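You operate a simulated robot arm through the tools that you are given. There is no shell and no other tool.

Carry out the task below with a simulated two-armed robot. There is one attempt and no reset: what you move stays moved.

## Task
Wipe up the spill on the top of the packing bench with the cream rag and put it back.

It is judged by the outcome, as a careful person would: the job done as asked, and still so three seconds after it is handed in. It fails if anything else is knocked over, pushed out of place, dropped, spilled or broken.

## Robot
Two 6-joint arms with two-finger grippers on one trunk, on a base that drives. Base frame: it is fixed to the floor where the robot stands at the start and does not move with it; the origin is under the middle of the robot, x ahead of it, y to its left, z up; the surface under the hand at the start is at about z = 85. Readings come in cm, degrees, newtons and seconds.
The left shoulder is at the start at [4, 15.5, 117.8], the right one opposite. With the tool pointing down near the work surface each hand reaches from about 44 to 72 cm from the robot's upright axis, wherever it stands, measured 20 degrees to its own side. Payload 2.45 kg a hand.
The TCP of each hand is the grasp point between the finger pads, 3 cm short of the fingertips. In the tool frame z runs along the fingers and y along their closing line. The gripper opens to 10.6 cm. The gripper's body begins 7.9 cm behind the TCP.
Orientation is told as [roll, pitch, yaw] about the base's x, y, z axes, in that order, counted from this pose: with the fingers straight down and closing along the base's y, the tool's x points along the base's -x, its y along +y and its z along -z.

## Interface
- The arms move only by the tool jog_arm. It takes "left_commands", "right_commands" or both (then of equal length, played together; a hand with none holds still); each is a list of rows, each a list of 6 numbers: the shift along the tool's x, y, z in cm, then the turn, a rotation vector about the tool's x, y, z in degrees. In form: [[x, y, z, ax, ay, az], ...]. A call has 1 to 20 rows; each row is the pose to reach, as a shift and turn from the pose commanded when the call began, along the tool's axes at that moment. "left_claw" and "right_claw" are, for a hand that has rows, the closure, from 0 (fully open) to 1 (shut), set as the call begins (left out, the last holds). Each row takes 0.2 s and may step no farther than 5 cm and 8.6 degrees from the row before; otherwise, or with a gripper value out of range, the whole call is refused. A pose out of reach is approached as far as the arm can. The call stops where the force on the tool passes 40 N (or 10 N more than at its start, if that is more) or the arm is blocked; 0.2 s more then pass. Each finger travels about 4.5 cm/s and halts on what it meets, pressing with about 21 N; the grip force reading is that of the motor and also rises with nothing between the fingers. The clock runs only during rows and for 0.2 s after the last one: add rows that repeat a pose to give the fingers time. It gives the time, the measured TCP pose, the force on the tool (base axes), the opening and the grip force at its end, in the units of the frame above (readings bear some noise), with the torque about the TCP (base axes, N m) and any sound that the robot's microphone picked up, and new pictures: "pictures" is both (left out), scene, wrist or none (wrist: the cameras of the hands that moved).
- Cameras (640 x 400 px; columns grow to the right, rows downward): "scene" is now at [10.75, -4.34, 134.67]; the picture's right is [-0.40, -0.92, -0.00], its down [-0.57, 0.25, -0.78] and it looks along [0.71, -0.31, -0.63] (base axes); focal length 252 px, centre (320, 200). "left" rides on the left gripper at [7.6, 0.2, -10.6] in its tool frame; the picture's right is [-0.02, 1.00, 0.00], its down [-0.78, -0.02, -0.62] and it looks along [-0.62, -0.01, 0.78] (tool axes); focal length 247 px, centre (320, 200). "right" rides on the right gripper at [7.6, -0.2, -10.6] in its tool frame; the picture's right is [0.02, 1.00, 0.00], its down [-0.78, 0.02, -0.62] and it looks along [-0.62, 0.01, 0.78] (tool axes); focal length 247 px, centre (320, 200). There is no depth. A picture from a camera that has moved, and an enlarged one, comes with that camera's place and axes in the base frame and with its lens. The place of the scene camera against the robot may be out by one fixed shift of up to 1.2 cm in any direction.
- move_column(by): slides the trunk up (or, below 0, down) by that many cm; the arms and the scene camera ride with it, the base frame stays. It gives what a move gives, with no picture.
- drive_base(legs): drives the robot by 1 to 6 legs, each [ahead, left, turn to the left] in cm, cm and degrees, along the robot's own axes; the way and the turn of a leg run together, so that a leg with both is an arc; at most 150 cm and 180 degrees a leg. The arms and the cameras ride along, it lands a little off, and it stops where it bumps. It gives what a move gives, and a new picture of the scene camera.
- pan_tilt(pan, tilt): turns the head with the scene camera to pan (to the left, within 80 degrees either way) and tilt (down, from -29 to 69), counted from straight ahead of the robot. It gives what a move gives, and a new picture of the scene camera.
- inspect(camera, box): a new picture of the part [left, top, right, bottom] of that camera's present view, enlarged. It takes no simulated time.
- hand_in(): hands the job in; it is judged then, once.

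Nothing tells you exact positions but the pictures and the camera data. Unless the task says otherwise, let go and move clear before handing in.

The tools are called after "Call:" as name(argument=value, ...) on one line, values as JSON. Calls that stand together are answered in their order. jog_arm: Moves the arms, as the interface text tells. Its arguments: {"type":"object","properties":{"left_commands":{"type":"array"},"left_claw":{"type":"number"},"right_commands":{"type":"array"},"right_claw":{"type":"number"},"pictures":{"type":"string","enum":["both","scene","wrist","none"]}},"required":[]} The other tools are called the same way: move_column (by) slides the trunk up or down; drive_base (legs) drives the base; pan_tilt (pan, tilt) turns the head that bears the scene camera; inspect (camera, box) takes an enlarged picture of a part of a camera's view; hand_in () hands the job in.

At the start:

```text
time: 0.0
left_eef_pos: [61.54, 2.86, 111.21]
left_tool_rot: [0.0, 0.0, 0.0]
left_wrist_force: [0.5, 0.0, -0.3]
left_torque: [0.01, -0.01, 0.01]
left_gripper_width: 10.58
left_grip_force: 0.1
right_eef_pos: [34.48, -32.33, 100.99]
right_tool_rot: [-0.1, 0.1, -0.1]
right_wrist_force: [-0.1, -0.9, -0.2]
right_torque: [0.04, 0.03, 0.02]
right_gripper_width: 10.6
right_grip_force: 0.1
trunk travel left (down, up): [-29.1, 21.5]
robot x, y, heading: [-0.06, 0.06, 0.1]
head pan, tilt: [-23.7, 38.9]
```

scene: 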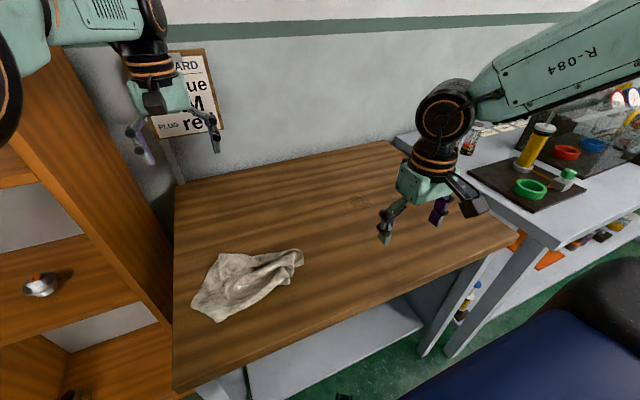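
right: 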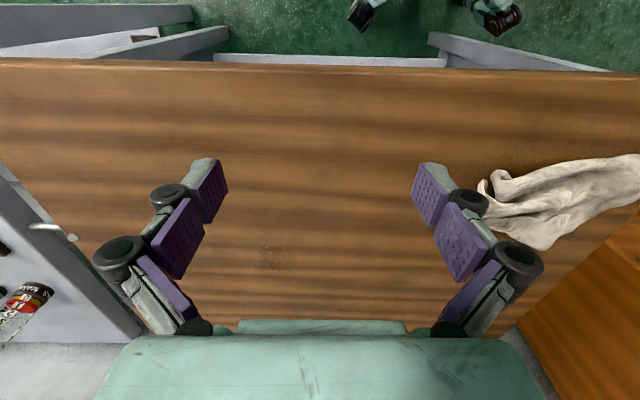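
left: 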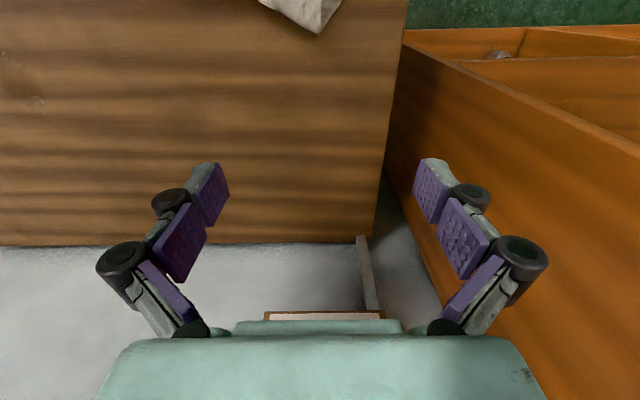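

I see the bench with the cream rag on its near-left part and a faint mark near the middle that may be the spill. I'll look closer at both before moving.

Call:
inspect(camera="scene", box=[300, 160, 420, 235])

Call:
inspect(camera="scene", box=[160, 220, 352, 340])

Call:
inspect(camera="right", box=[200, 200, 360, 300])

Call:
inspect(camera="left", box=[0, 0, 320, 200])

```text
5.33 times, centred on (360, 198) of scene
camera zoom: at [10.75, -4.34, 134.67], right [-0.4, -0.92, 0.0], down [-0.57, 0.25, -0.78], along [0.71, -0.31, -0.63], focal length 1347 px, centre (107, 213)
```

zoom: 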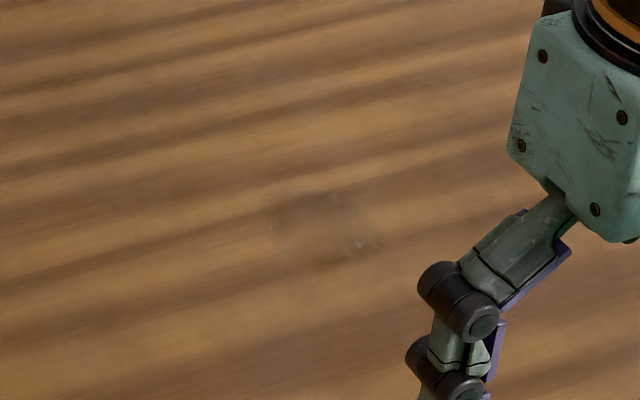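

```text
3.33 times, centred on (256, 280) of scene
camera zoom: at [10.75, -4.34, 134.67], right [-0.4, -0.92, 0.0], down [-0.57, 0.25, -0.78], along [0.71, -0.31, -0.63], focal length 842 px, centre (533, -67)
```

zoom: 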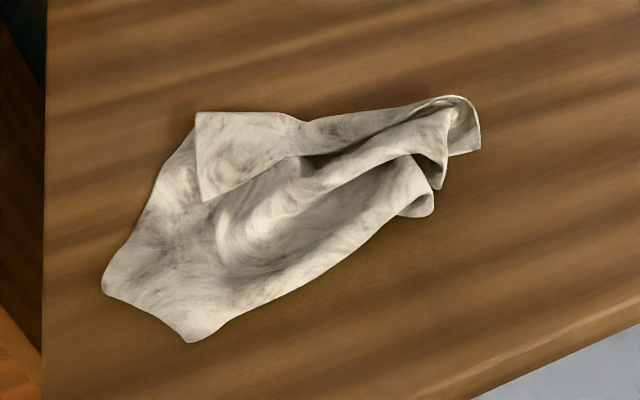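

```text
4.00 times, centred on (280, 250) of right
camera zoom: at [26.87, -32.52, 111.65], right [-0.02, 1.0, 0.0], down [0.78, 0.02, 0.62], along [0.62, 0.01, -0.78], focal length 988 px, centre (480, 0)
```

zoom: 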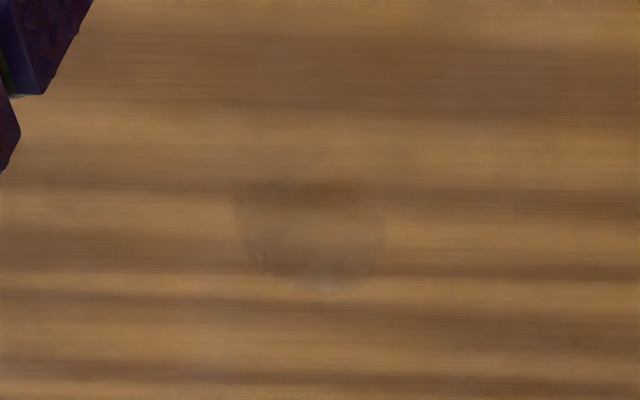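

```text
2.00 times, centred on (160, 100) of left
camera zoom: at [53.81, 3.26, 121.79], right [0.02, 1.0, 0.0], down [0.78, -0.02, 0.62], along [0.62, -0.01, -0.78], focal length 494 px, centre (640, 400)
```

zoom: 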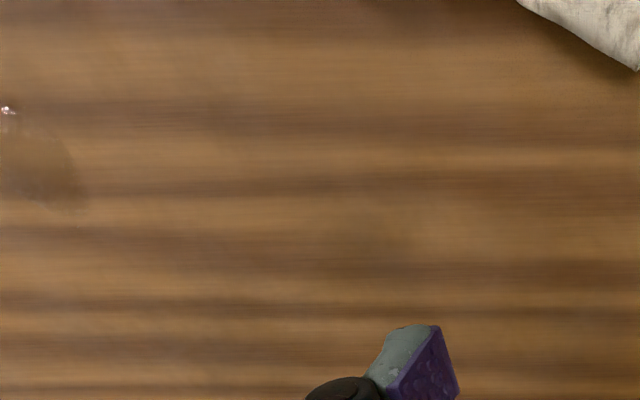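

The spill is a faint puddle about 6–7 cm wide at roughly (61, -39.5). The rag spans about (46, 9) to (46, -15). I'll pan the head to check for other spills and for free floor on the right.

Call:
pan_tilt(pan=-60, tilt=50)

Call:
pan_tilt(pan=0, tilt=55)

Call:
pan_tilt(pan=-35, tilt=40)

```text
time: 1.0
left_eef_pos: [61.47, 3.02, 111.22]
left_tool_rot: [0.0, 0.0, -0.1]
left_wrist_force: [0.1, 0.9, -0.2]
left_torque: [0.0, 0.03, -0.03]
left_gripper_width: 10.59
left_grip_force: 0.1
right_eef_pos: [34.54, -32.35, 100.99]
right_tool_rot: [0.0, 0.0, 0.0]
right_wrist_force: [-0.2, -0.7, 0.8]
right_torque: [-0.03, 0.02, 0.01]
right_gripper_width: 10.6
right_grip_force: 0.0
trunk travel left (down, up): [-29.1, 21.5]
robot x, y, heading: [-0.22, 0.12, 0.1]
head pan, tilt: [-60.0, 50.0]
camera scene: at [6.72, -7.51, 133.09], right [-0.87, -0.5, 0.0], down [-0.38, 0.66, -0.64], along [0.32, -0.56, -0.77], focal length 252 px, centre (320, 200)
```

scene: 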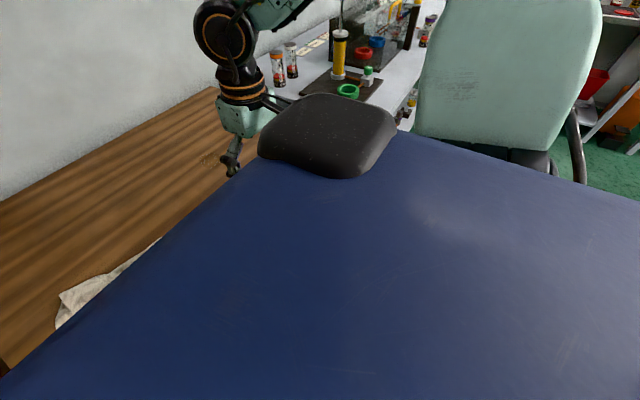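

```text
time: 2.3
left_eef_pos: [61.34, 3.02, 111.13]
left_tool_rot: [0.1, 0.0, 0.0]
left_wrist_force: [-0.5, 0.0, 0.7]
left_torque: [-0.02, 0.0, -0.03]
left_gripper_width: 10.62
left_grip_force: 0.0
right_eef_pos: [34.44, -32.22, 100.94]
right_tool_rot: [0.0, 0.0, 0.0]
right_wrist_force: [0.1, -0.4, 0.5]
right_torque: [0.03, -0.04, -0.01]
right_gripper_width: 10.59
right_grip_force: 0.1
trunk travel left (down, up): [-29.1, 21.5]
robot x, y, heading: [-0.15, 0.21, -0.3]
head pan, tilt: [0.0, 55.0]
camera scene: at [10.09, -0.88, 132.43], right [0.0, -1.0, 0.0], down [-0.82, 0.0, -0.57], along [0.57, 0.0, -0.82], focal length 252 px, centre (320, 200)
```

scene: 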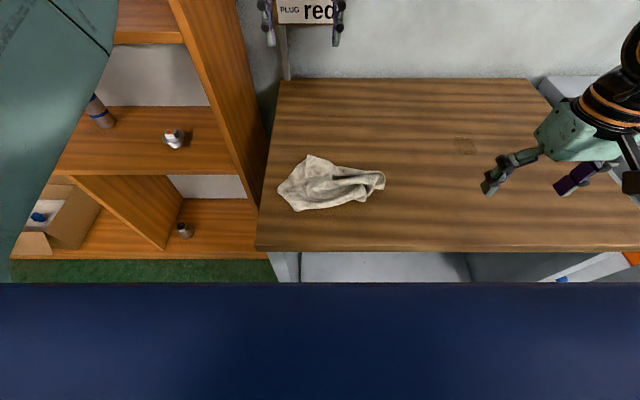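

```text
time: 3.3
left_eef_pos: [61.49, 3.1, 111.14]
left_tool_rot: [0.0, -0.1, 0.0]
left_wrist_force: [1.2, 0.2, 0.2]
left_torque: [-0.04, 0.02, -0.02]
left_gripper_width: 10.62
left_grip_force: 0.0
right_eef_pos: [34.53, -32.27, 100.97]
right_tool_rot: [0.0, 0.0, 0.0]
right_wrist_force: [0.6, 0.5, 0.7]
right_torque: [0.02, 0.04, -0.01]
right_gripper_width: 10.58
right_grip_force: 0.0
trunk travel left (down, up): [-29.1, 21.5]
robot x, y, heading: [-0.33, 0.39, 0.2]
head pan, tilt: [-35.0, 40.0]
camera scene: at [9.85, -5.71, 134.5], right [-0.57, -0.82, 0.0], down [-0.53, 0.37, -0.77], along [0.63, -0.44, -0.64], focal length 252 px, centre (320, 200)
```

scene: 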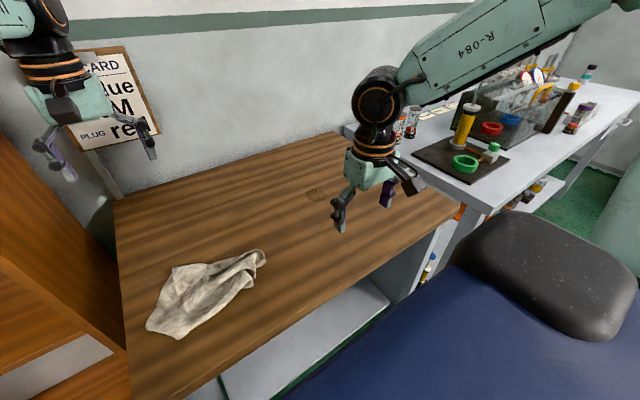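

The blue and black shapes at the lower right are the robot's own body, and there is only one spill. The rag's folded end near (46.5, -10) has ridges running along y, so I'll bring the right hand above it and turn it 90° to close along x.

Call:
jog_arm(right_commands=[[-1.1, 2.0, 0, 0, 0, -8.2], [-2.2, 4.0, 0, 0, 0, -16.4], [-3.3, 6.0, 0, 0, 0, -24.6], [-4.4, 8.0, 0, 0, 0, -32.8], [-5.5, 10.0, 0, 0, 0, -41], [-6.6, 12.0, 0, 0, 0, -49.2], [-7.7, 14.0, 0, 0, 0, -57.4], [-8.8, 16.0, 0, 0, 0, -65.6], [-9.9, 18.0, 0, 0, 0, -73.8], [-11, 20.0, 0, 0, 0, -82], [-12, 22.0, 0, 0, 0, -90], [-12, 22.0, 0, 0, 0, -90]], right_claw=0)

```text
time: 6.1
left_eef_pos: [61.32, 3.55, 111.16]
left_tool_rot: [-0.2, -0.2, 0.1]
left_wrist_force: [0.4, 0.7, -0.8]
left_torque: [-0.05, -0.05, 0.01]
left_gripper_width: 10.59
left_grip_force: 0.1
right_eef_pos: [48.09, -11.67, 103.53]
right_tool_rot: [-1.3, -6.2, 86.5]
right_wrist_force: [-0.3, 0.7, 0.7]
right_torque: [-0.07, 0.0, 0.0]
right_gripper_width: 10.6
right_grip_force: 0.0
right hand out of reach, approached as far as the arm can: row 2, 3, 4, 5, 6, 7, 8, 11, 12
trunk travel left (down, up): [-29.1, 21.5]
robot x, y, heading: [0.21, -0.23, -0.1]
head pan, tilt: [-35.0, 40.0]
stopped in row 12 (right hand): the arm was blocked; the commanded pose is now the measured one
camera scene: at [9.8, -5.23, 134.66], right [-0.57, -0.82, 0.0], down [-0.52, 0.36, -0.78], along [0.64, -0.45, -0.63], focal length 252 px, centre (320, 200)
camera right: at [47.48, -20.41, 113.34], right [-1.0, 0.04, -0.03], down [0.01, 0.71, 0.7], along [0.05, 0.7, -0.71], focal length 247 px, centre (320, 200)
```

scene: 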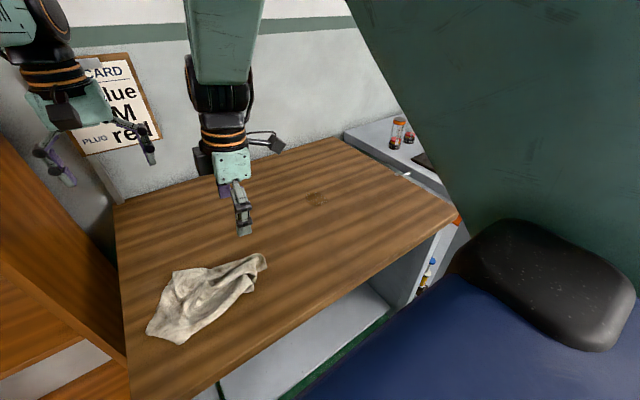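
right: 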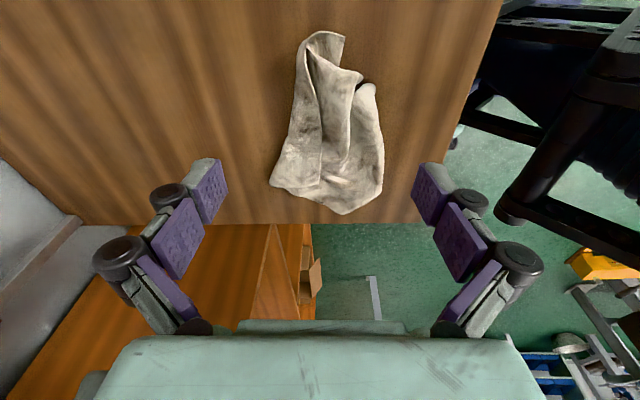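

The right hand now looks at the rag, but the arm is blocked here because it is folded too close to the body. I'll drive back 3 cm and right 14 cm, which puts both the rag and the spill in comfortable reach. Then I'll move the left hand aside.

Call:
drive_base(legs=[[-3, -14, 0]])

```text
time: 8.6
left_eef_pos: [58.46, -10.5, 111.24]
left_tool_rot: [-0.3, 0.0, 0.1]
left_wrist_force: [0.3, 0.8, 0.0]
left_torque: [-0.1, 0.01, -0.02]
left_gripper_width: 10.63
left_grip_force: 0.0
right_eef_pos: [45.26, -25.78, 103.54]
right_tool_rot: [-1.3, -6.5, 86.2]
right_wrist_force: [0.0, 0.1, 0.2]
right_torque: [-0.09, -0.02, -0.02]
right_gripper_width: 10.61
right_grip_force: 0.1
trunk travel left (down, up): [-29.1, 21.5]
robot x, y, heading: [-3.07, -14.21, 0.5]
head pan, tilt: [-35.0, 40.0]
camera scene: at [6.86, -19.43, 134.64], right [-0.57, -0.82, 0.0], down [-0.52, 0.36, -0.78], along [0.64, -0.44, -0.63], focal length 252 px, centre (320, 200)
```

scene: 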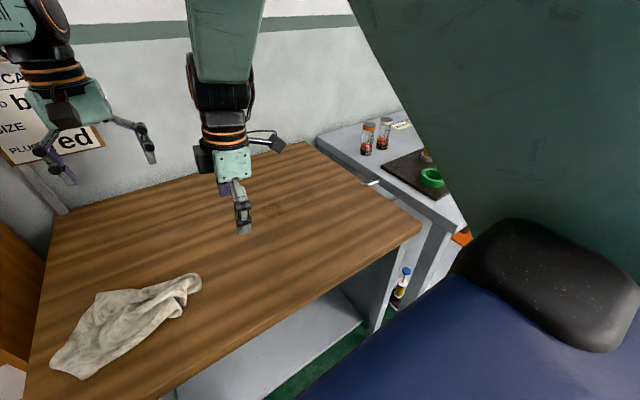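

The drive went fine. I'll return the left hand to its earlier place over the bench, then bring the right hand above the rag's folded end.

Call:
jog_arm(left_commands=[[-0.8, 3.4, -0.8, 0, 0, 0], [-1.6, 6.8, -1.6, 0, 0, 0], [-2.4, 10.2, -2.4, 0, 0, 0], [-3.0, 13.5, -3.0, 0, 0, 0], [-3.0, 13.5, -3.0, 0, 0, 0]], pictures="none")

Call:
jog_arm(right_commands=[[-3, -0.2, 0.8, -0.3, 1.2, -0.8], [-6, -0.4, 1.6, -0.6, 2.5, -1.5], [-9, -0.5, 2.5, -0.9, 3.7, -2.3], [-12, -0.7, 3.3, -1.2, 5, -3], [-14.9, -0.85, 4.2, -1.5, 6.2, -3.8], [-14.9, -0.85, 4.2, -1.5, 6.2, -3.8]], right_claw=0)

```text
time: 9.8
left_eef_pos: [61.26, 2.91, 114.16]
left_tool_rot: [0.0, -0.1, 0.0]
left_wrist_force: [0.5, 0.3, -0.2]
left_torque: [-0.03, -0.02, 0.0]
left_gripper_width: 10.59
left_grip_force: 0.0
right_eef_pos: [45.2, -25.95, 103.58]
right_tool_rot: [-1.3, -6.9, 86.1]
right_wrist_force: [0.5, 0.3, 0.5]
right_torque: [0.01, 0.0, 0.02]
right_gripper_width: 10.6
right_grip_force: 0.2
trunk travel left (down, up): [-29.1, 21.5]
robot x, y, heading: [-3.06, -14.14, -0.0]
head pan, tilt: [-35.0, 40.0]
```

```text
time: 10.5
left_eef_pos: [61.72, 2.41, 114.12]
left_tool_rot: [-0.1, 0.0, 0.1]
left_wrist_force: [0.4, 0.1, -0.5]
left_torque: [-0.02, 0.01, -0.04]
left_gripper_width: 10.57
left_grip_force: 0.1
right_eef_pos: [49.79, -23.54, 104.82]
right_tool_rot: [-0.9, -10.0, 83.7]
right_wrist_force: [1.3, 0.0, 0.6]
right_torque: [0.03, 0.03, 0.0]
right_gripper_width: 10.59
right_grip_force: 0.0
right hand out of reach, approached as far as the arm can: row 2, 3
trunk travel left (down, up): [-29.1, 21.5]
robot x, y, heading: [-3.14, -14.4, 0.0]
head pan, tilt: [-35.0, 40.0]
stopped in row 3 (right hand): the arm was blocked; the commanded pose is now the measured one
camera scene: at [7.1, -20.22, 134.47], right [-0.57, -0.82, 0.0], down [-0.53, 0.37, -0.76], along [0.63, -0.44, -0.65], focal length 252 px, centre (320, 200)
camera right: at [48.75, -32.88, 114.02], right [-1.0, 0.09, -0.02], down [0.05, 0.66, 0.75], along [0.08, 0.74, -0.66], focal length 247 px, centre (320, 200)
```

scene: 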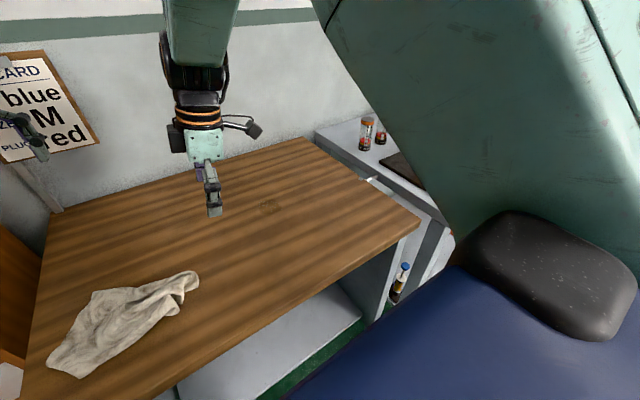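
right: 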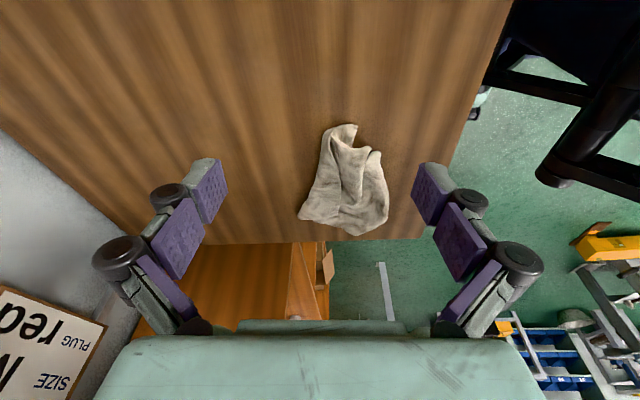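

The arm jams with the hand turned to +90° yaw, so that wrist direction is at a joint limit. I'll unwind to yaw 0 while moving toward the rag, then try the other direction.

Call:
jog_arm(right_commands=[[0, 0, 0, 0.57, 0.81, 7.67], [0, 0, 0, 1.15, 1.62, 15.3], [0, 0, 0, 1.7, 2.4, 23], [0, 0, 0, 2.3, 3.2, 30.7], [0, 0, 0, 2.9, 4.0, 38.4], [-1.8, 0.5, 0.8, 3.4, 4.9, 46], [-3.6, 1, 1.5, 4, 5.7, 53.7], [-5.4, 1.5, 2.3, 4.6, 6.5, 61.4], [-7.2, 2, 3.1, 5.2, 7.3, 69], [-9, 2.5, 3.9, 5.7, 8.1, 76.7], [-10.5, 2.9, 4.6, 6.3, 8.9, 84.4], [-10.5, 2.9, 4.6, 6.3, 8.9, 84.4]])

```text
time: 13.3
left_eef_pos: [61.33, 2.51, 114.21]
left_tool_rot: [0.1, -0.1, 0.1]
left_wrist_force: [-0.7, 0.2, 0.3]
left_torque: [-0.01, -0.02, 0.03]
left_gripper_width: 10.6
left_grip_force: 0.1
right_eef_pos: [54.42, -20.51, 103.8]
right_tool_rot: [3.1, 0.1, -4.3]
right_wrist_force: [-0.8, 0.1, 0.0]
right_torque: [-0.01, -0.06, 0.01]
right_gripper_width: 10.61
right_grip_force: 0.1
right hand out of reach, approached as far as the arm can: row 7, 8, 9, 10, 11, 12
trunk travel left (down, up): [-29.1, 21.5]
robot x, y, heading: [-3.17, -14.56, -0.2]
head pan, tilt: [-35.0, 40.0]
stopped in row 12 (right hand): the arm was blocked; the commanded pose is now the measured one
camera scene: at [6.6, -20.1, 134.52], right [-0.57, -0.82, 0.0], down [-0.53, 0.37, -0.77], along [0.63, -0.44, -0.64], focal length 252 px, centre (320, 200)
camera right: at [46.8, -20.7, 114.63], right [0.05, 1.0, 0.06], down [0.78, -0.08, 0.62], along [0.62, 0.01, -0.78], focal length 247 px, centre (320, 200)
```

scene: 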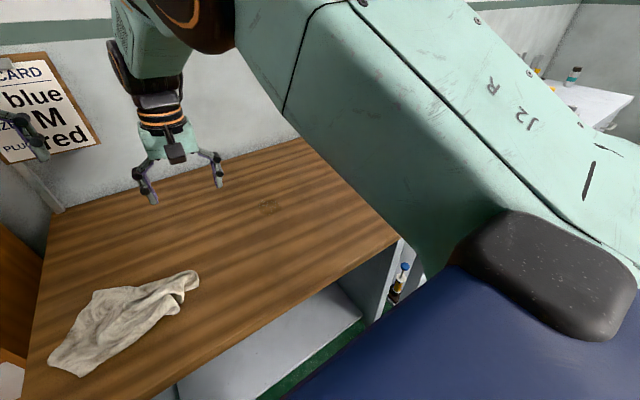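
right: 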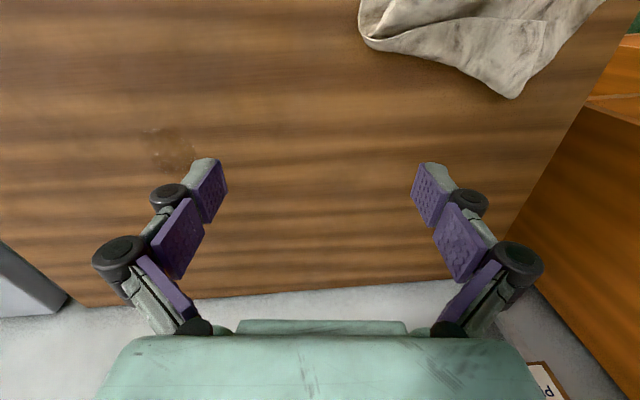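

The right arm can't swing far enough inward for the rag. The left arm can reach both rag and spill if I stand farther right and turn slightly right, so I'll drive there in small legs. Both hands stay above the empty bench.

Call:
drive_base(legs=[[-2, -10, 0], [0, -10, -15]])

```text
time: 17.2
left_eef_pos: [60.26, -33.94, 114.3]
left_tool_rot: [-0.2, -0.1, -14.8]
left_wrist_force: [0.7, 0.5, -0.7]
left_torque: [-0.11, 0.01, 0.02]
left_gripper_width: 10.61
left_grip_force: 0.1
right_eef_pos: [47.77, -54.75, 104.2]
right_tool_rot: [3.3, 0.2, -19.6]
right_wrist_force: [0.2, -0.1, 0.1]
right_torque: [-0.07, 0.03, 0.03]
right_gripper_width: 10.56
right_grip_force: 0.1
trunk travel left (down, up): [-29.1, 21.5]
robot x, y, heading: [-6.37, -34.53, -15.3]
head pan, tilt: [-35.0, 40.0]
camera scene: at [1.74, -42.06, 134.54], right [-0.77, -0.64, 0.0], down [-0.41, 0.49, -0.77], along [0.49, -0.59, -0.64], focal length 252 px, centre (320, 200)
```

scene: 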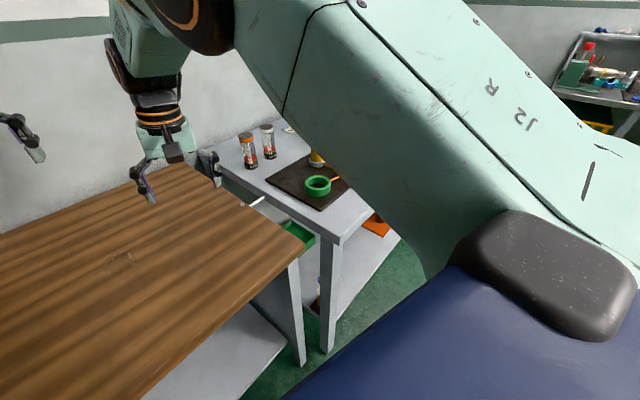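

The station is good. I'll point the head at the rag and swing the left hand above the rag's folded end, turning so that it closes along x.

Call:
pan_tilt(pan=22, tilt=45)

Call:
jog_arm(left_commands=[[1.9, 2.0, 1.2, 0, 0, 7.5], [3.8, 4.0, 2.4, 0, 0, 15], [5.7, 5.9, 3.6, 0, 0, 22.5], [7.7, 7.9, 4.8, 0, 0, 30], [9.6, 9.9, 6, 0, 0, 37.5], [11.5, 11.8, 7.2, 0, 0, 45], [13.4, 13.8, 8.4, 0, 0, 52.5], [15.3, 15.8, 9.6, 0, 0, 60], [17.2, 17.7, 10.8, 0, 0, 67.5], [19.1, 19.7, 12, 0, 0, 75], [19.1, 19.7, 12, 0, 0, 75]], left_claw=0)

```text
time: 18.4
left_eef_pos: [60.56, -34.08, 114.15]
left_tool_rot: [-0.1, -0.1, -14.9]
left_wrist_force: [0.6, 0.7, 0.4]
left_torque: [-0.05, 0.01, -0.02]
left_gripper_width: 10.59
left_grip_force: 0.1
right_eef_pos: [47.75, -55.03, 104.12]
right_tool_rot: [3.4, 0.0, -19.5]
right_wrist_force: [-1.1, 0.9, -0.1]
right_torque: [0.0, -0.02, -0.02]
right_gripper_width: 10.57
right_grip_force: 0.2
trunk travel left (down, up): [-29.1, 21.5]
robot x, y, heading: [-6.51, -34.25, -14.8]
head pan, tilt: [22.0, 45.0]
camera scene: at [4.4, -34.88, 133.78], right [0.12, -0.99, 0.0], down [-0.7, -0.09, -0.71], along [0.7, 0.08, -0.71], focal length 252 px, centre (320, 200)
```

scene: 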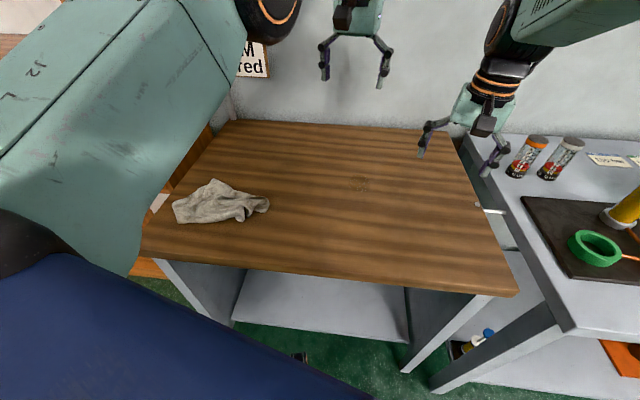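

```text
time: 20.8
left_eef_pos: [46.93, -10.58, 102.21]
left_tool_rot: [0.1, 0.0, -89.9]
left_wrist_force: [0.9, 0.4, 0.1]
left_torque: [0.05, -0.01, -0.02]
left_gripper_width: 10.58
left_grip_force: 0.0
right_eef_pos: [47.85, -55.29, 104.03]
right_tool_rot: [3.6, 0.2, -19.5]
right_wrist_force: [-0.2, 0.0, 0.0]
right_torque: [0.03, -0.02, 0.01]
right_gripper_width: 10.61
right_grip_force: 0.1
trunk travel left (down, up): [-29.1, 21.5]
robot x, y, heading: [-6.34, -34.36, -15.0]
head pan, tilt: [22.0, 45.0]
camera scene: at [4.37, -35.15, 133.78], right [0.12, -0.99, 0.0], down [-0.7, -0.08, -0.71], along [0.7, 0.09, -0.71], focal length 252 px, centre (320, 200)
camera left: at [47.06, -2.71, 112.84], right [1.0, -0.02, 0.0], down [-0.02, -0.78, 0.62], along [-0.01, -0.62, -0.78], focal length 247 px, centre (320, 200)
```

scene: 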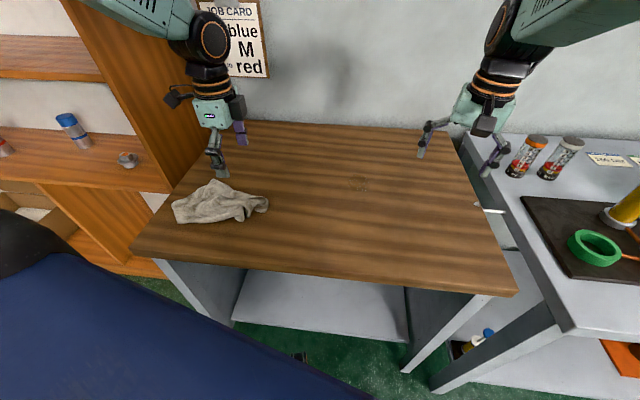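
left: 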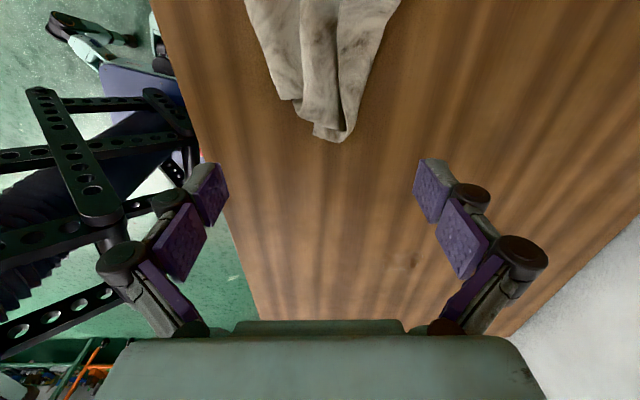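

The left hand is aligned over the rag's end, which is centred near x=48 at y=-11.5. I'll shift slightly and descend around it.

Call:
jog_arm(left_commands=[[-0.9, 1.1, 2, 0, 0, 0], [-0.9, 1.1, 5, 0, 0, 0], [-0.9, 1.1, 8, 0, 0, 0], [-0.9, 1.1, 10, 0, 0, 0], [-0.9, 1.1, 11.5, 0, 0, 0], [-0.9, 1.1, 12.5, 0, 0, 0], [-0.9, 1.1, 13.0, 0, 0, 0]], left_claw=0)

```text
time: 22.4
left_eef_pos: [48.01, -11.38, 89.13]
left_tool_rot: [0.0, -0.1, -89.7]
left_wrist_force: [0.3, 1.0, -0.4]
left_torque: [0.04, -0.04, 0.01]
left_gripper_width: 10.59
left_grip_force: 0.0
right_eef_pos: [47.72, -55.22, 104.16]
right_tool_rot: [3.5, 0.2, -19.5]
right_wrist_force: [-0.5, 0.0, -0.8]
right_torque: [-0.04, 0.01, -0.02]
right_gripper_width: 10.61
right_grip_force: 0.0
trunk travel left (down, up): [-29.1, 21.5]
robot x, y, heading: [-6.78, -34.35, -15.0]
head pan, tilt: [22.0, 45.0]
camera scene: at [4.45, -35.11, 133.77], right [0.12, -0.99, 0.0], down [-0.7, -0.08, -0.71], along [0.7, 0.08, -0.71], focal length 252 px, centre (320, 200)
camera left: at [48.18, -3.59, 99.82], right [1.0, -0.02, 0.0], down [-0.01, -0.78, 0.62], along [-0.01, -0.62, -0.78], focal length 247 px, centre (320, 200)
```

scene: 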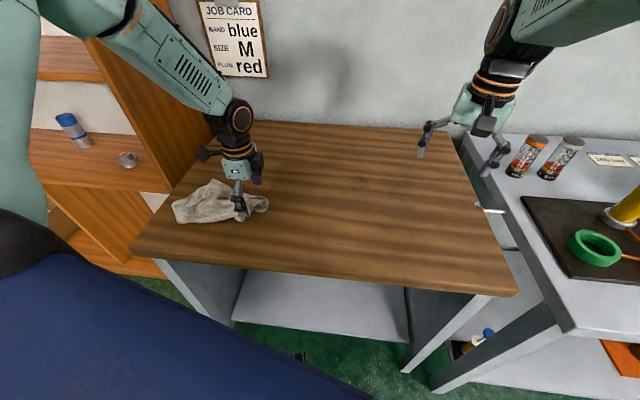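
left: 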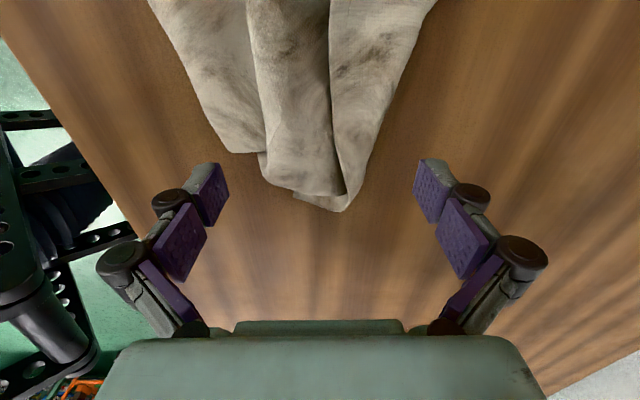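

The fingers straddle only the tip. I'll shift deeper over the rag (+1.8 in y, -1.3 in x) and lower a little more.

Call:
jog_arm(left_commands=[[0.9, -0.7, 0, 0, 0, 0], [1.8, -1.3, 0, 0, 0, 0], [1.8, -1.3, 0.4, 0, 0, 0], [1.8, -1.3, 0.7, 0, 0, 0]], left_claw=0, pictures="wrist")

```text
time: 23.4
left_eef_pos: [46.67, -9.58, 88.46]
left_tool_rot: [0.0, 0.0, -89.8]
left_wrist_force: [0.5, -0.4, -0.2]
left_torque: [0.04, 0.01, 0.0]
left_gripper_width: 10.58
left_grip_force: 0.1
right_eef_pos: [47.83, -55.07, 104.05]
right_tool_rot: [3.6, 0.2, -19.5]
right_wrist_force: [0.0, 0.2, 0.1]
right_torque: [-0.02, 0.04, 0.01]
right_gripper_width: 10.6
right_grip_force: 0.1
trunk travel left (down, up): [-29.1, 21.5]
robot x, y, heading: [-6.18, -34.48, -15.0]
head pan, tilt: [22.0, 45.0]
camera left: at [46.86, -1.77, 99.09], right [1.0, -0.02, 0.0], down [-0.01, -0.78, 0.62], along [-0.01, -0.62, -0.78], focal length 247 px, centre (320, 200)
```

left: 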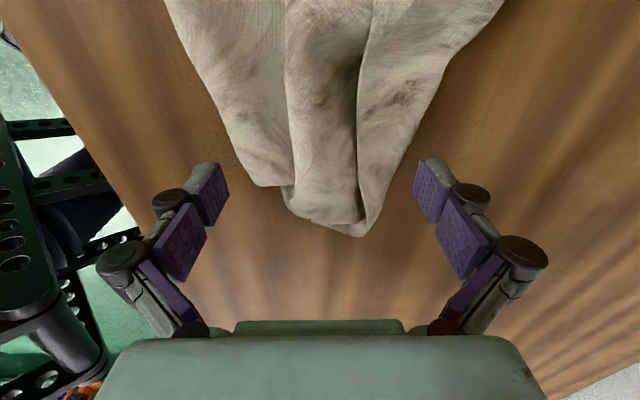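

The rag's end sits between the fingers. I'll lower slightly and close.

Call:
jog_arm(left_commands=[[0, 0, 0.2, 0, 0, 0], [0, 0, 0.2, 0, 0, 0], [0, 0, 0.2, 0, 0, 0], [0, 0, 0.2, 0, 0, 0], [0, 0, 0.2, 0, 0, 0], [0, 0, 0.2, 0, 0, 0], [0, 0, 0.2, 0, 0, 0], [0, 0, 0.2, 0, 0, 0]], left_claw=1)

```text
time: 25.2
left_eef_pos: [46.81, -9.51, 88.36]
left_tool_rot: [0.0, 0.0, -89.8]
left_wrist_force: [-0.6, 0.7, 4.0]
left_torque: [-0.01, 0.05, 0.0]
left_gripper_width: 0.52
left_grip_force: 20.9
right_eef_pos: [47.78, -55.14, 103.97]
right_tool_rot: [3.7, 0.1, -19.5]
right_wrist_force: [0.0, 0.8, -0.8]
right_torque: [0.0, 0.02, -0.02]
right_gripper_width: 10.61
right_grip_force: 0.0
trunk travel left (down, up): [-29.1, 21.5]
robot x, y, heading: [-6.41, -34.29, -14.6]
head pan, tilt: [22.0, 45.0]
camera scene: at [4.35, -35.11, 133.78], right [0.12, -0.99, 0.0], down [-0.7, -0.08, -0.71], along [0.7, 0.08, -0.71], focal length 252 px, centre (320, 200)
camera left: at [46.84, -1.79, 98.96], right [1.0, -0.02, 0.0], down [-0.01, -0.78, 0.62], along [-0.01, -0.62, -0.78], focal length 247 px, centre (320, 200)
```

scene: 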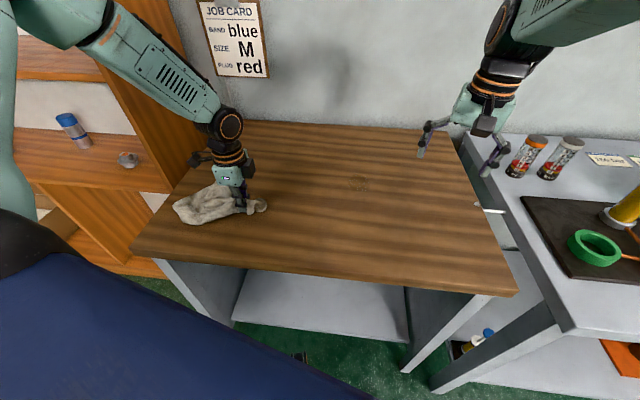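
left: 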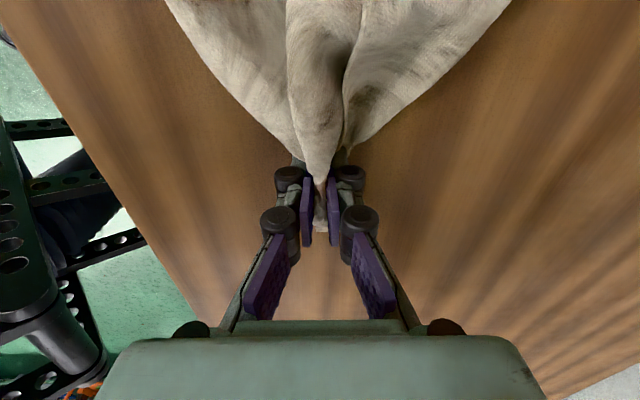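

The rag is pinched (0.5 cm of cloth between the pads). I'll lift it and check the hold, then move the base forward and right a little for full reach over the spill.

Call:
jog_arm(left_commands=[[0, 0, -2, 0, 0, 0], [0, 0, -5, 0, 0, 0], [0, 0, -8, 0, 0, 0], [0, 0, -12, 0, 0, 0], [0, 0, -12, 0, 0, 0]])

```text
time: 26.4
left_eef_pos: [46.7, -9.68, 100.32]
left_tool_rot: [0.0, 0.0, -89.8]
left_wrist_force: [0.5, -0.1, -0.5]
left_torque: [0.02, 0.0, 0.01]
left_gripper_width: 0.5
left_grip_force: 21.0
right_eef_pos: [47.8, -55.18, 104.08]
right_tool_rot: [3.6, 0.3, -19.5]
right_wrist_force: [0.5, 0.0, -0.1]
right_torque: [0.01, 0.01, -0.01]
right_gripper_width: 10.6
right_grip_force: 0.0
trunk travel left (down, up): [-29.1, 21.5]
robot x, y, heading: [-6.43, -34.81, -15.0]
head pan, tilt: [22.0, 45.0]
camera scene: at [4.4, -35.09, 133.77], right [0.12, -0.99, 0.0], down [-0.7, -0.08, -0.71], along [0.7, 0.08, -0.71], focal length 252 px, centre (320, 200)
camera left: at [46.79, -1.83, 110.96], right [1.0, -0.02, 0.0], down [-0.01, -0.78, 0.62], along [-0.01, -0.62, -0.78], focal length 247 px, centre (320, 200)
```

scene: 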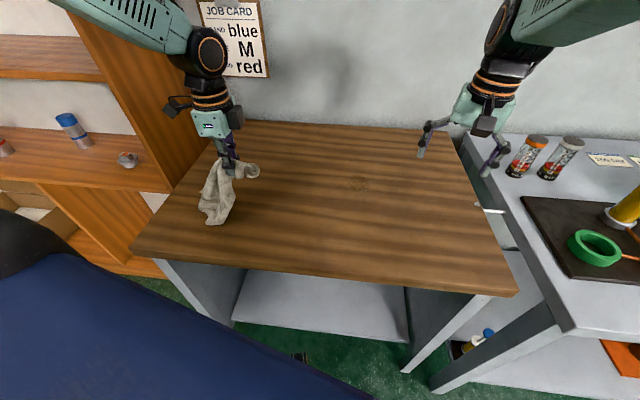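
left: 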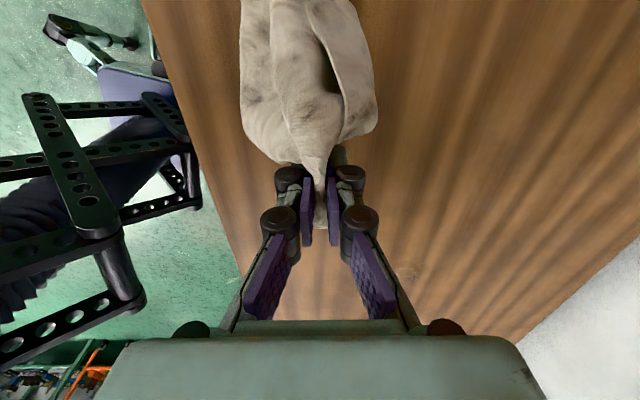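

The rag is held and hangs as real cloth would. Now I'll drive a little forward and right with the rag raised.

Call:
jog_arm(left_commands=[[0, 0, -4, 0, 0, 0], [0, 0, -6, 0, 0, 0]], pictures="none")

Call:
drive_base(legs=[[5, -5, 0]])

```text
time: 27.0
left_eef_pos: [46.67, -9.61, 106.33]
left_tool_rot: [0.1, 0.0, -89.8]
left_wrist_force: [0.0, 0.3, -0.2]
left_torque: [0.02, 0.0, 0.01]
left_gripper_width: 0.5
left_grip_force: 20.6
right_eef_pos: [47.76, -55.2, 104.13]
right_tool_rot: [3.6, 0.1, -19.5]
right_wrist_force: [0.6, 0.1, 0.1]
right_torque: [0.04, 0.0, 0.01]
right_gripper_width: 10.61
right_grip_force: 0.0
trunk travel left (down, up): [-29.1, 21.5]
robot x, y, heading: [-6.51, -34.63, -15.3]
head pan, tilt: [22.0, 45.0]
```

```text
time: 28.4
left_eef_pos: [50.34, -15.53, 106.1]
left_tool_rot: [0.0, -0.2, -89.7]
left_wrist_force: [-0.4, 0.0, -0.6]
left_torque: [-0.04, 0.01, -0.03]
left_gripper_width: 0.49
left_grip_force: 21.3
right_eef_pos: [51.35, -61.38, 103.75]
right_tool_rot: [3.8, 0.7, -19.9]
right_wrist_force: [0.2, 0.7, -0.3]
right_torque: [-0.03, 0.03, -0.01]
right_gripper_width: 10.59
right_grip_force: 0.0
trunk travel left (down, up): [-29.1, 21.5]
robot x, y, heading: [-2.43, -40.86, -15.1]
head pan, tilt: [22.0, 45.0]
camera scene: at [8.37, -41.32, 133.75], right [0.12, -0.99, 0.0], down [-0.7, -0.09, -0.71], along [0.7, 0.08, -0.71], focal length 252 px, centre (320, 200)
```

scene: 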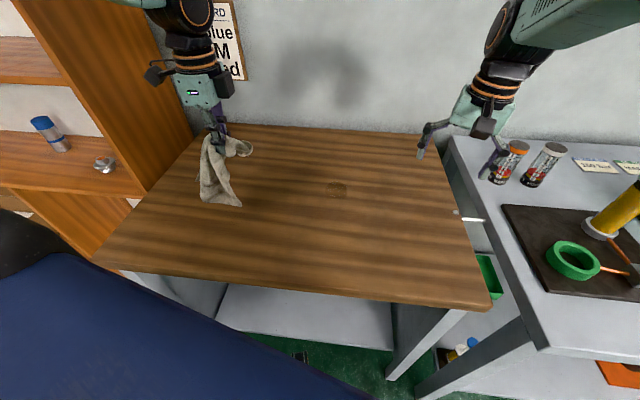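

The spill is now at about (61, -40). I'll carry the rag over, lower it with its tail trailing toward +y, and touch down just short of the spill.

Call:
jog_arm(left_commands=[[-3.5, 2.7, 0, 0, 0, 0], [-7, 5.4, 0, 0, 0, 0], [-10.5, 8, 0, 0, 0, 0], [-13, 10.7, 2, 0, 0, 0], [-14.5, 10.7, 5, 0, 0, 0], [-16, 10.7, 8.5, 0, 0, 0], [-17, 10.7, 12, 0, 0, 0], [-18, 10.7, 15, 0, 0, 0], [-19, 10.7, 17, 0, 0, 0], [-19, 10.7, 17.5, 0, 0, 0]])

```text
time: 30.6
left_eef_pos: [60.87, -34.84, 88.78]
left_tool_rot: [0.2, 0.0, -89.8]
left_wrist_force: [-0.4, 0.8, 0.7]
left_torque: [0.01, 0.0, -0.02]
left_gripper_width: 0.52
left_grip_force: 20.5
right_eef_pos: [51.24, -61.56, 103.73]
right_tool_rot: [3.9, 0.7, -20.1]
right_wrist_force: [-0.1, 0.2, 0.0]
right_torque: [0.0, 0.02, -0.02]
right_gripper_width: 10.6
right_grip_force: 0.2
trunk travel left (down, up): [-29.1, 21.5]
robot x, y, heading: [-2.55, -40.86, -15.1]
head pan, tilt: [22.0, 45.0]
camera scene: at [8.15, -41.67, 133.78], right [0.12, -0.99, 0.0], down [-0.7, -0.08, -0.71], along [0.7, 0.08, -0.71], focal length 252 px, centre (320, 200)
camera left: at [61.04, -27.02, 99.46], right [1.0, -0.02, 0.0], down [-0.01, -0.78, 0.62], along [-0.01, -0.62, -0.78], focal length 247 px, centre (320, 200)
```

scene: 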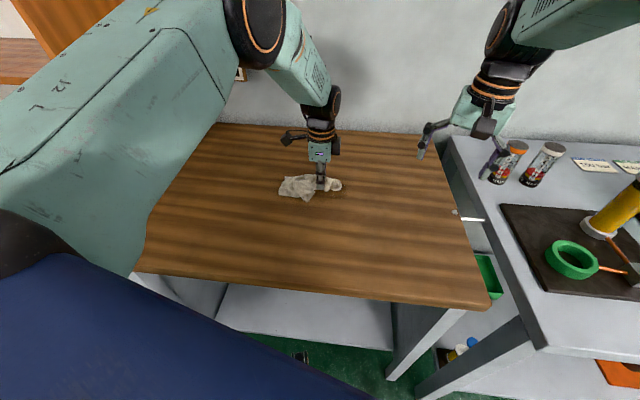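
left: 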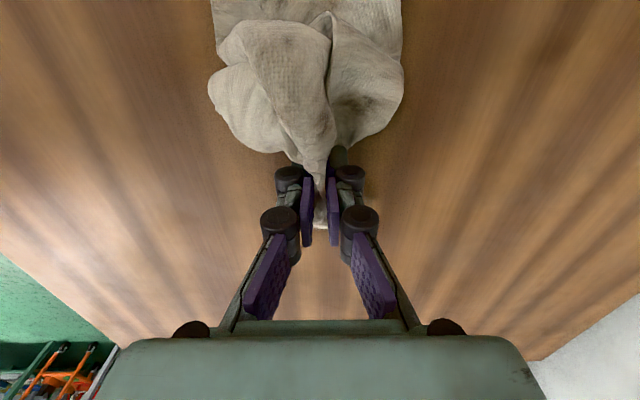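

The rag is on the bench just short of the spill with its bulk behind the fingers. I'll wipe with light pressure in several strokes over the puddle.

Call:
jog_arm(left_commands=[[-1.5, 0, 0.4, 0, 0, 0], [-3.5, 0, 0.5, 0, 0, 0], [-6, 0, 0.5, 0, 0, 0], [-8.5, 0, 0.5, 0, 0, 0], [-11, 0, 0.5, 0, 0, 0], [-11, 2.5, 0.5, 0, 0, 0], [-8.5, 2.5, 0.5, 0, 0, 0], [-6, 2.5, 0.5, 0, 0, 0], [-3.5, 2.5, 0.5, 0, 0, 0], [-1, 2.5, 0.5, 0, 0, 0], [-1, 0, 0.5, 0, 0, 0], [-1, -2.5, 0.5, 0, 0, 0], [-3.5, -2.5, 0.5, 0, 0, 0], [-6, -2.5, 0.5, 0, 0, 0], [-8.5, -2.5, 0.5, 0, 0, 0], [-11, -2.5, 0.5, 0, 0, 0], [-11, 0, 0.5, 0, 0, 0], [-8, 0, 0.5, 0, 0, 0], [-4, 0, 0.5, 0, 0, 0], [0, 0, 0.5, 0, 0, 0]])

```text
time: 34.8
left_eef_pos: [61.0, -34.6, 88.26]
left_tool_rot: [0.1, -0.1, -89.8]
left_wrist_force: [0.8, -1.4, 2.0]
left_torque: [-0.07, 0.04, -0.01]
left_gripper_width: 0.53
left_grip_force: 20.5
right_eef_pos: [51.27, -61.56, 103.78]
right_tool_rot: [3.9, 0.7, -20.1]
right_wrist_force: [-0.3, 0.1, -0.2]
right_torque: [-0.01, 0.01, -0.01]
right_gripper_width: 10.62
right_grip_force: 0.1
trunk travel left (down, up): [-29.1, 21.5]
robot x, y, heading: [-2.8, -40.86, -15.1]
head pan, tilt: [22.0, 45.0]
camera scene: at [8.26, -41.44, 133.76], right [0.12, -0.99, 0.0], down [-0.7, -0.08, -0.71], along [0.7, 0.08, -0.71], focal length 252 px, centre (320, 200)
camera left: at [61.13, -26.85, 98.94], right [1.0, -0.02, 0.0], down [-0.01, -0.78, 0.62], along [-0.01, -0.62, -0.78], focal length 247 px, centre (320, 200)
```

scene: 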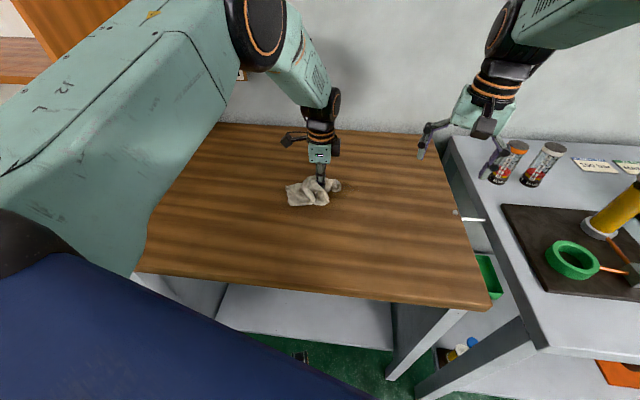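
left: 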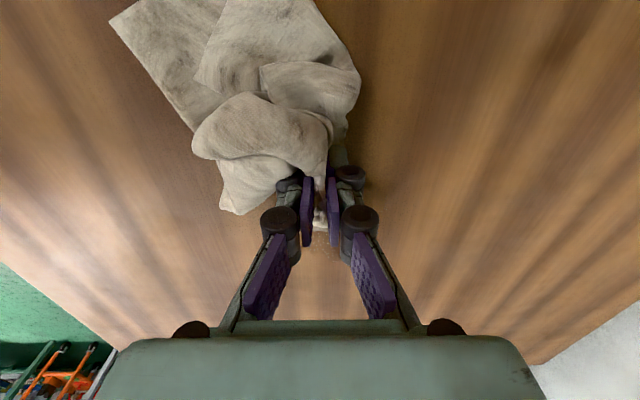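

Strokes done. I'll lift the hand and move back a bit to see whether the spill is gone.

Call:
jog_arm(left_commands=[[1, 0, -2, 0, 0, 0], [4, 0, -4, 0, 0, 0], [8, 0, -6, 0, 0, 0], [10, 0, -6, 0, 0, 0], [10, 0, -6, 0, 0, 0]])

Call:
inspect(camera="scene", box=[280, 150, 400, 225])

Call:
inspect(camera="left", box=[240, 160, 432, 280])

```text
time: 36.0
left_eef_pos: [60.9, -24.72, 94.24]
left_tool_rot: [0.0, 0.0, -89.8]
left_wrist_force: [-0.3, 0.2, 0.2]
left_torque: [0.02, -0.02, 0.0]
left_gripper_width: 0.52
left_grip_force: 20.9
right_eef_pos: [51.29, -61.6, 103.72]
right_tool_rot: [4.1, 0.8, -20.0]
right_wrist_force: [0.0, 0.4, 0.7]
right_torque: [0.0, 0.02, 0.03]
right_gripper_width: 10.63
right_grip_force: 0.0
trunk travel left (down, up): [-29.1, 21.5]
robot x, y, heading: [-2.81, -41.11, -15.0]
head pan, tilt: [22.0, 45.0]
camera scene: at [8.22, -41.59, 133.77], right [0.12, -0.99, 0.0], down [-0.7, -0.08, -0.71], along [0.7, 0.08, -0.71], focal length 252 px, centre (320, 200)
camera left: at [60.98, -16.97, 104.99], right [1.0, -0.02, 0.0], down [-0.01, -0.78, 0.62], along [-0.01, -0.62, -0.78], focal length 247 px, centre (320, 200)
```

scene: 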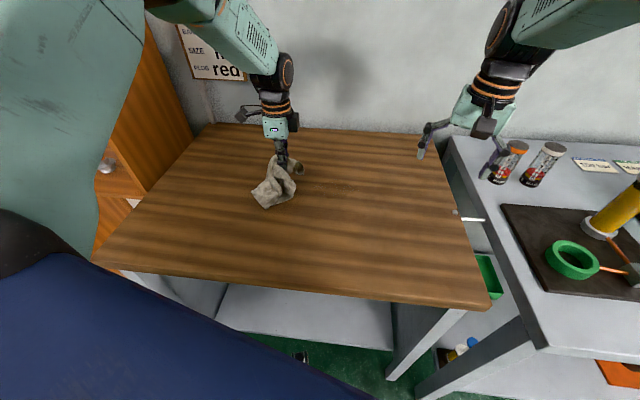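
left: 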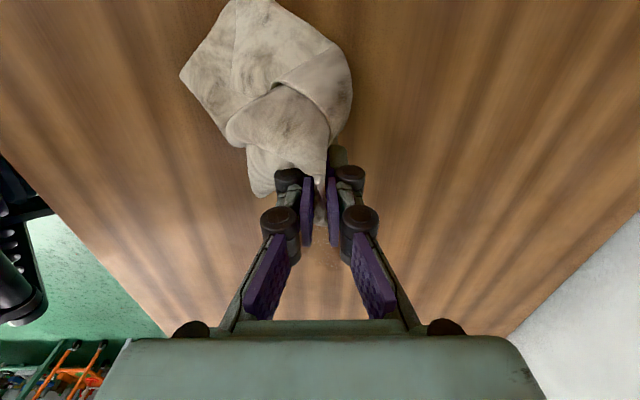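

```text
5.33 times, centred on (340, 188) of scene
camera zoom: at [8.22, -41.59, 133.77], right [0.12, -0.99, 0.0], down [-0.7, -0.08, -0.71], along [0.7, 0.08, -0.71], focal length 1347 px, centre (213, 267)
```

zoom: 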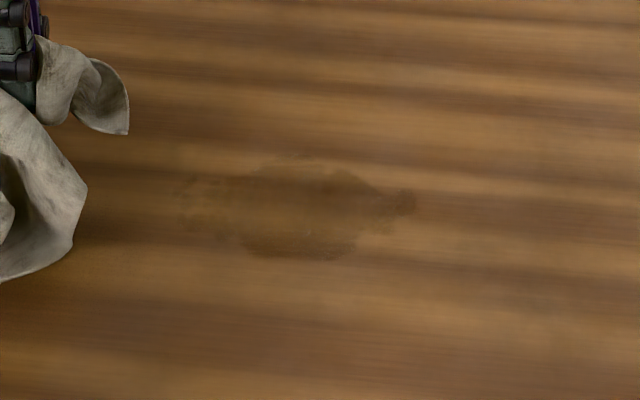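

```text
3.33 times, centred on (336, 220) of left
camera zoom: at [60.98, -16.97, 104.99], right [1.0, -0.02, 0.0], down [-0.01, -0.78, 0.62], along [-0.01, -0.62, -0.78], focal length 823 px, centre (267, 133)
```

zoom: 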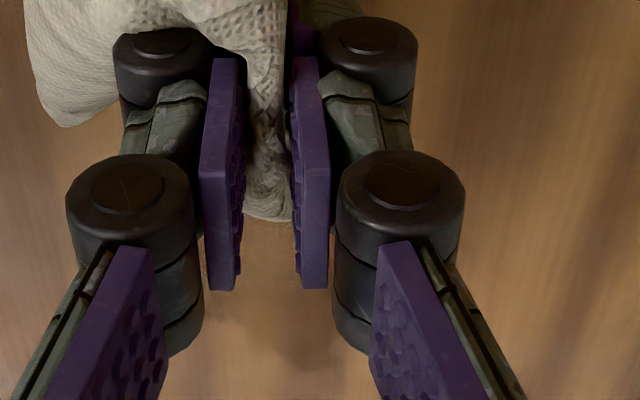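

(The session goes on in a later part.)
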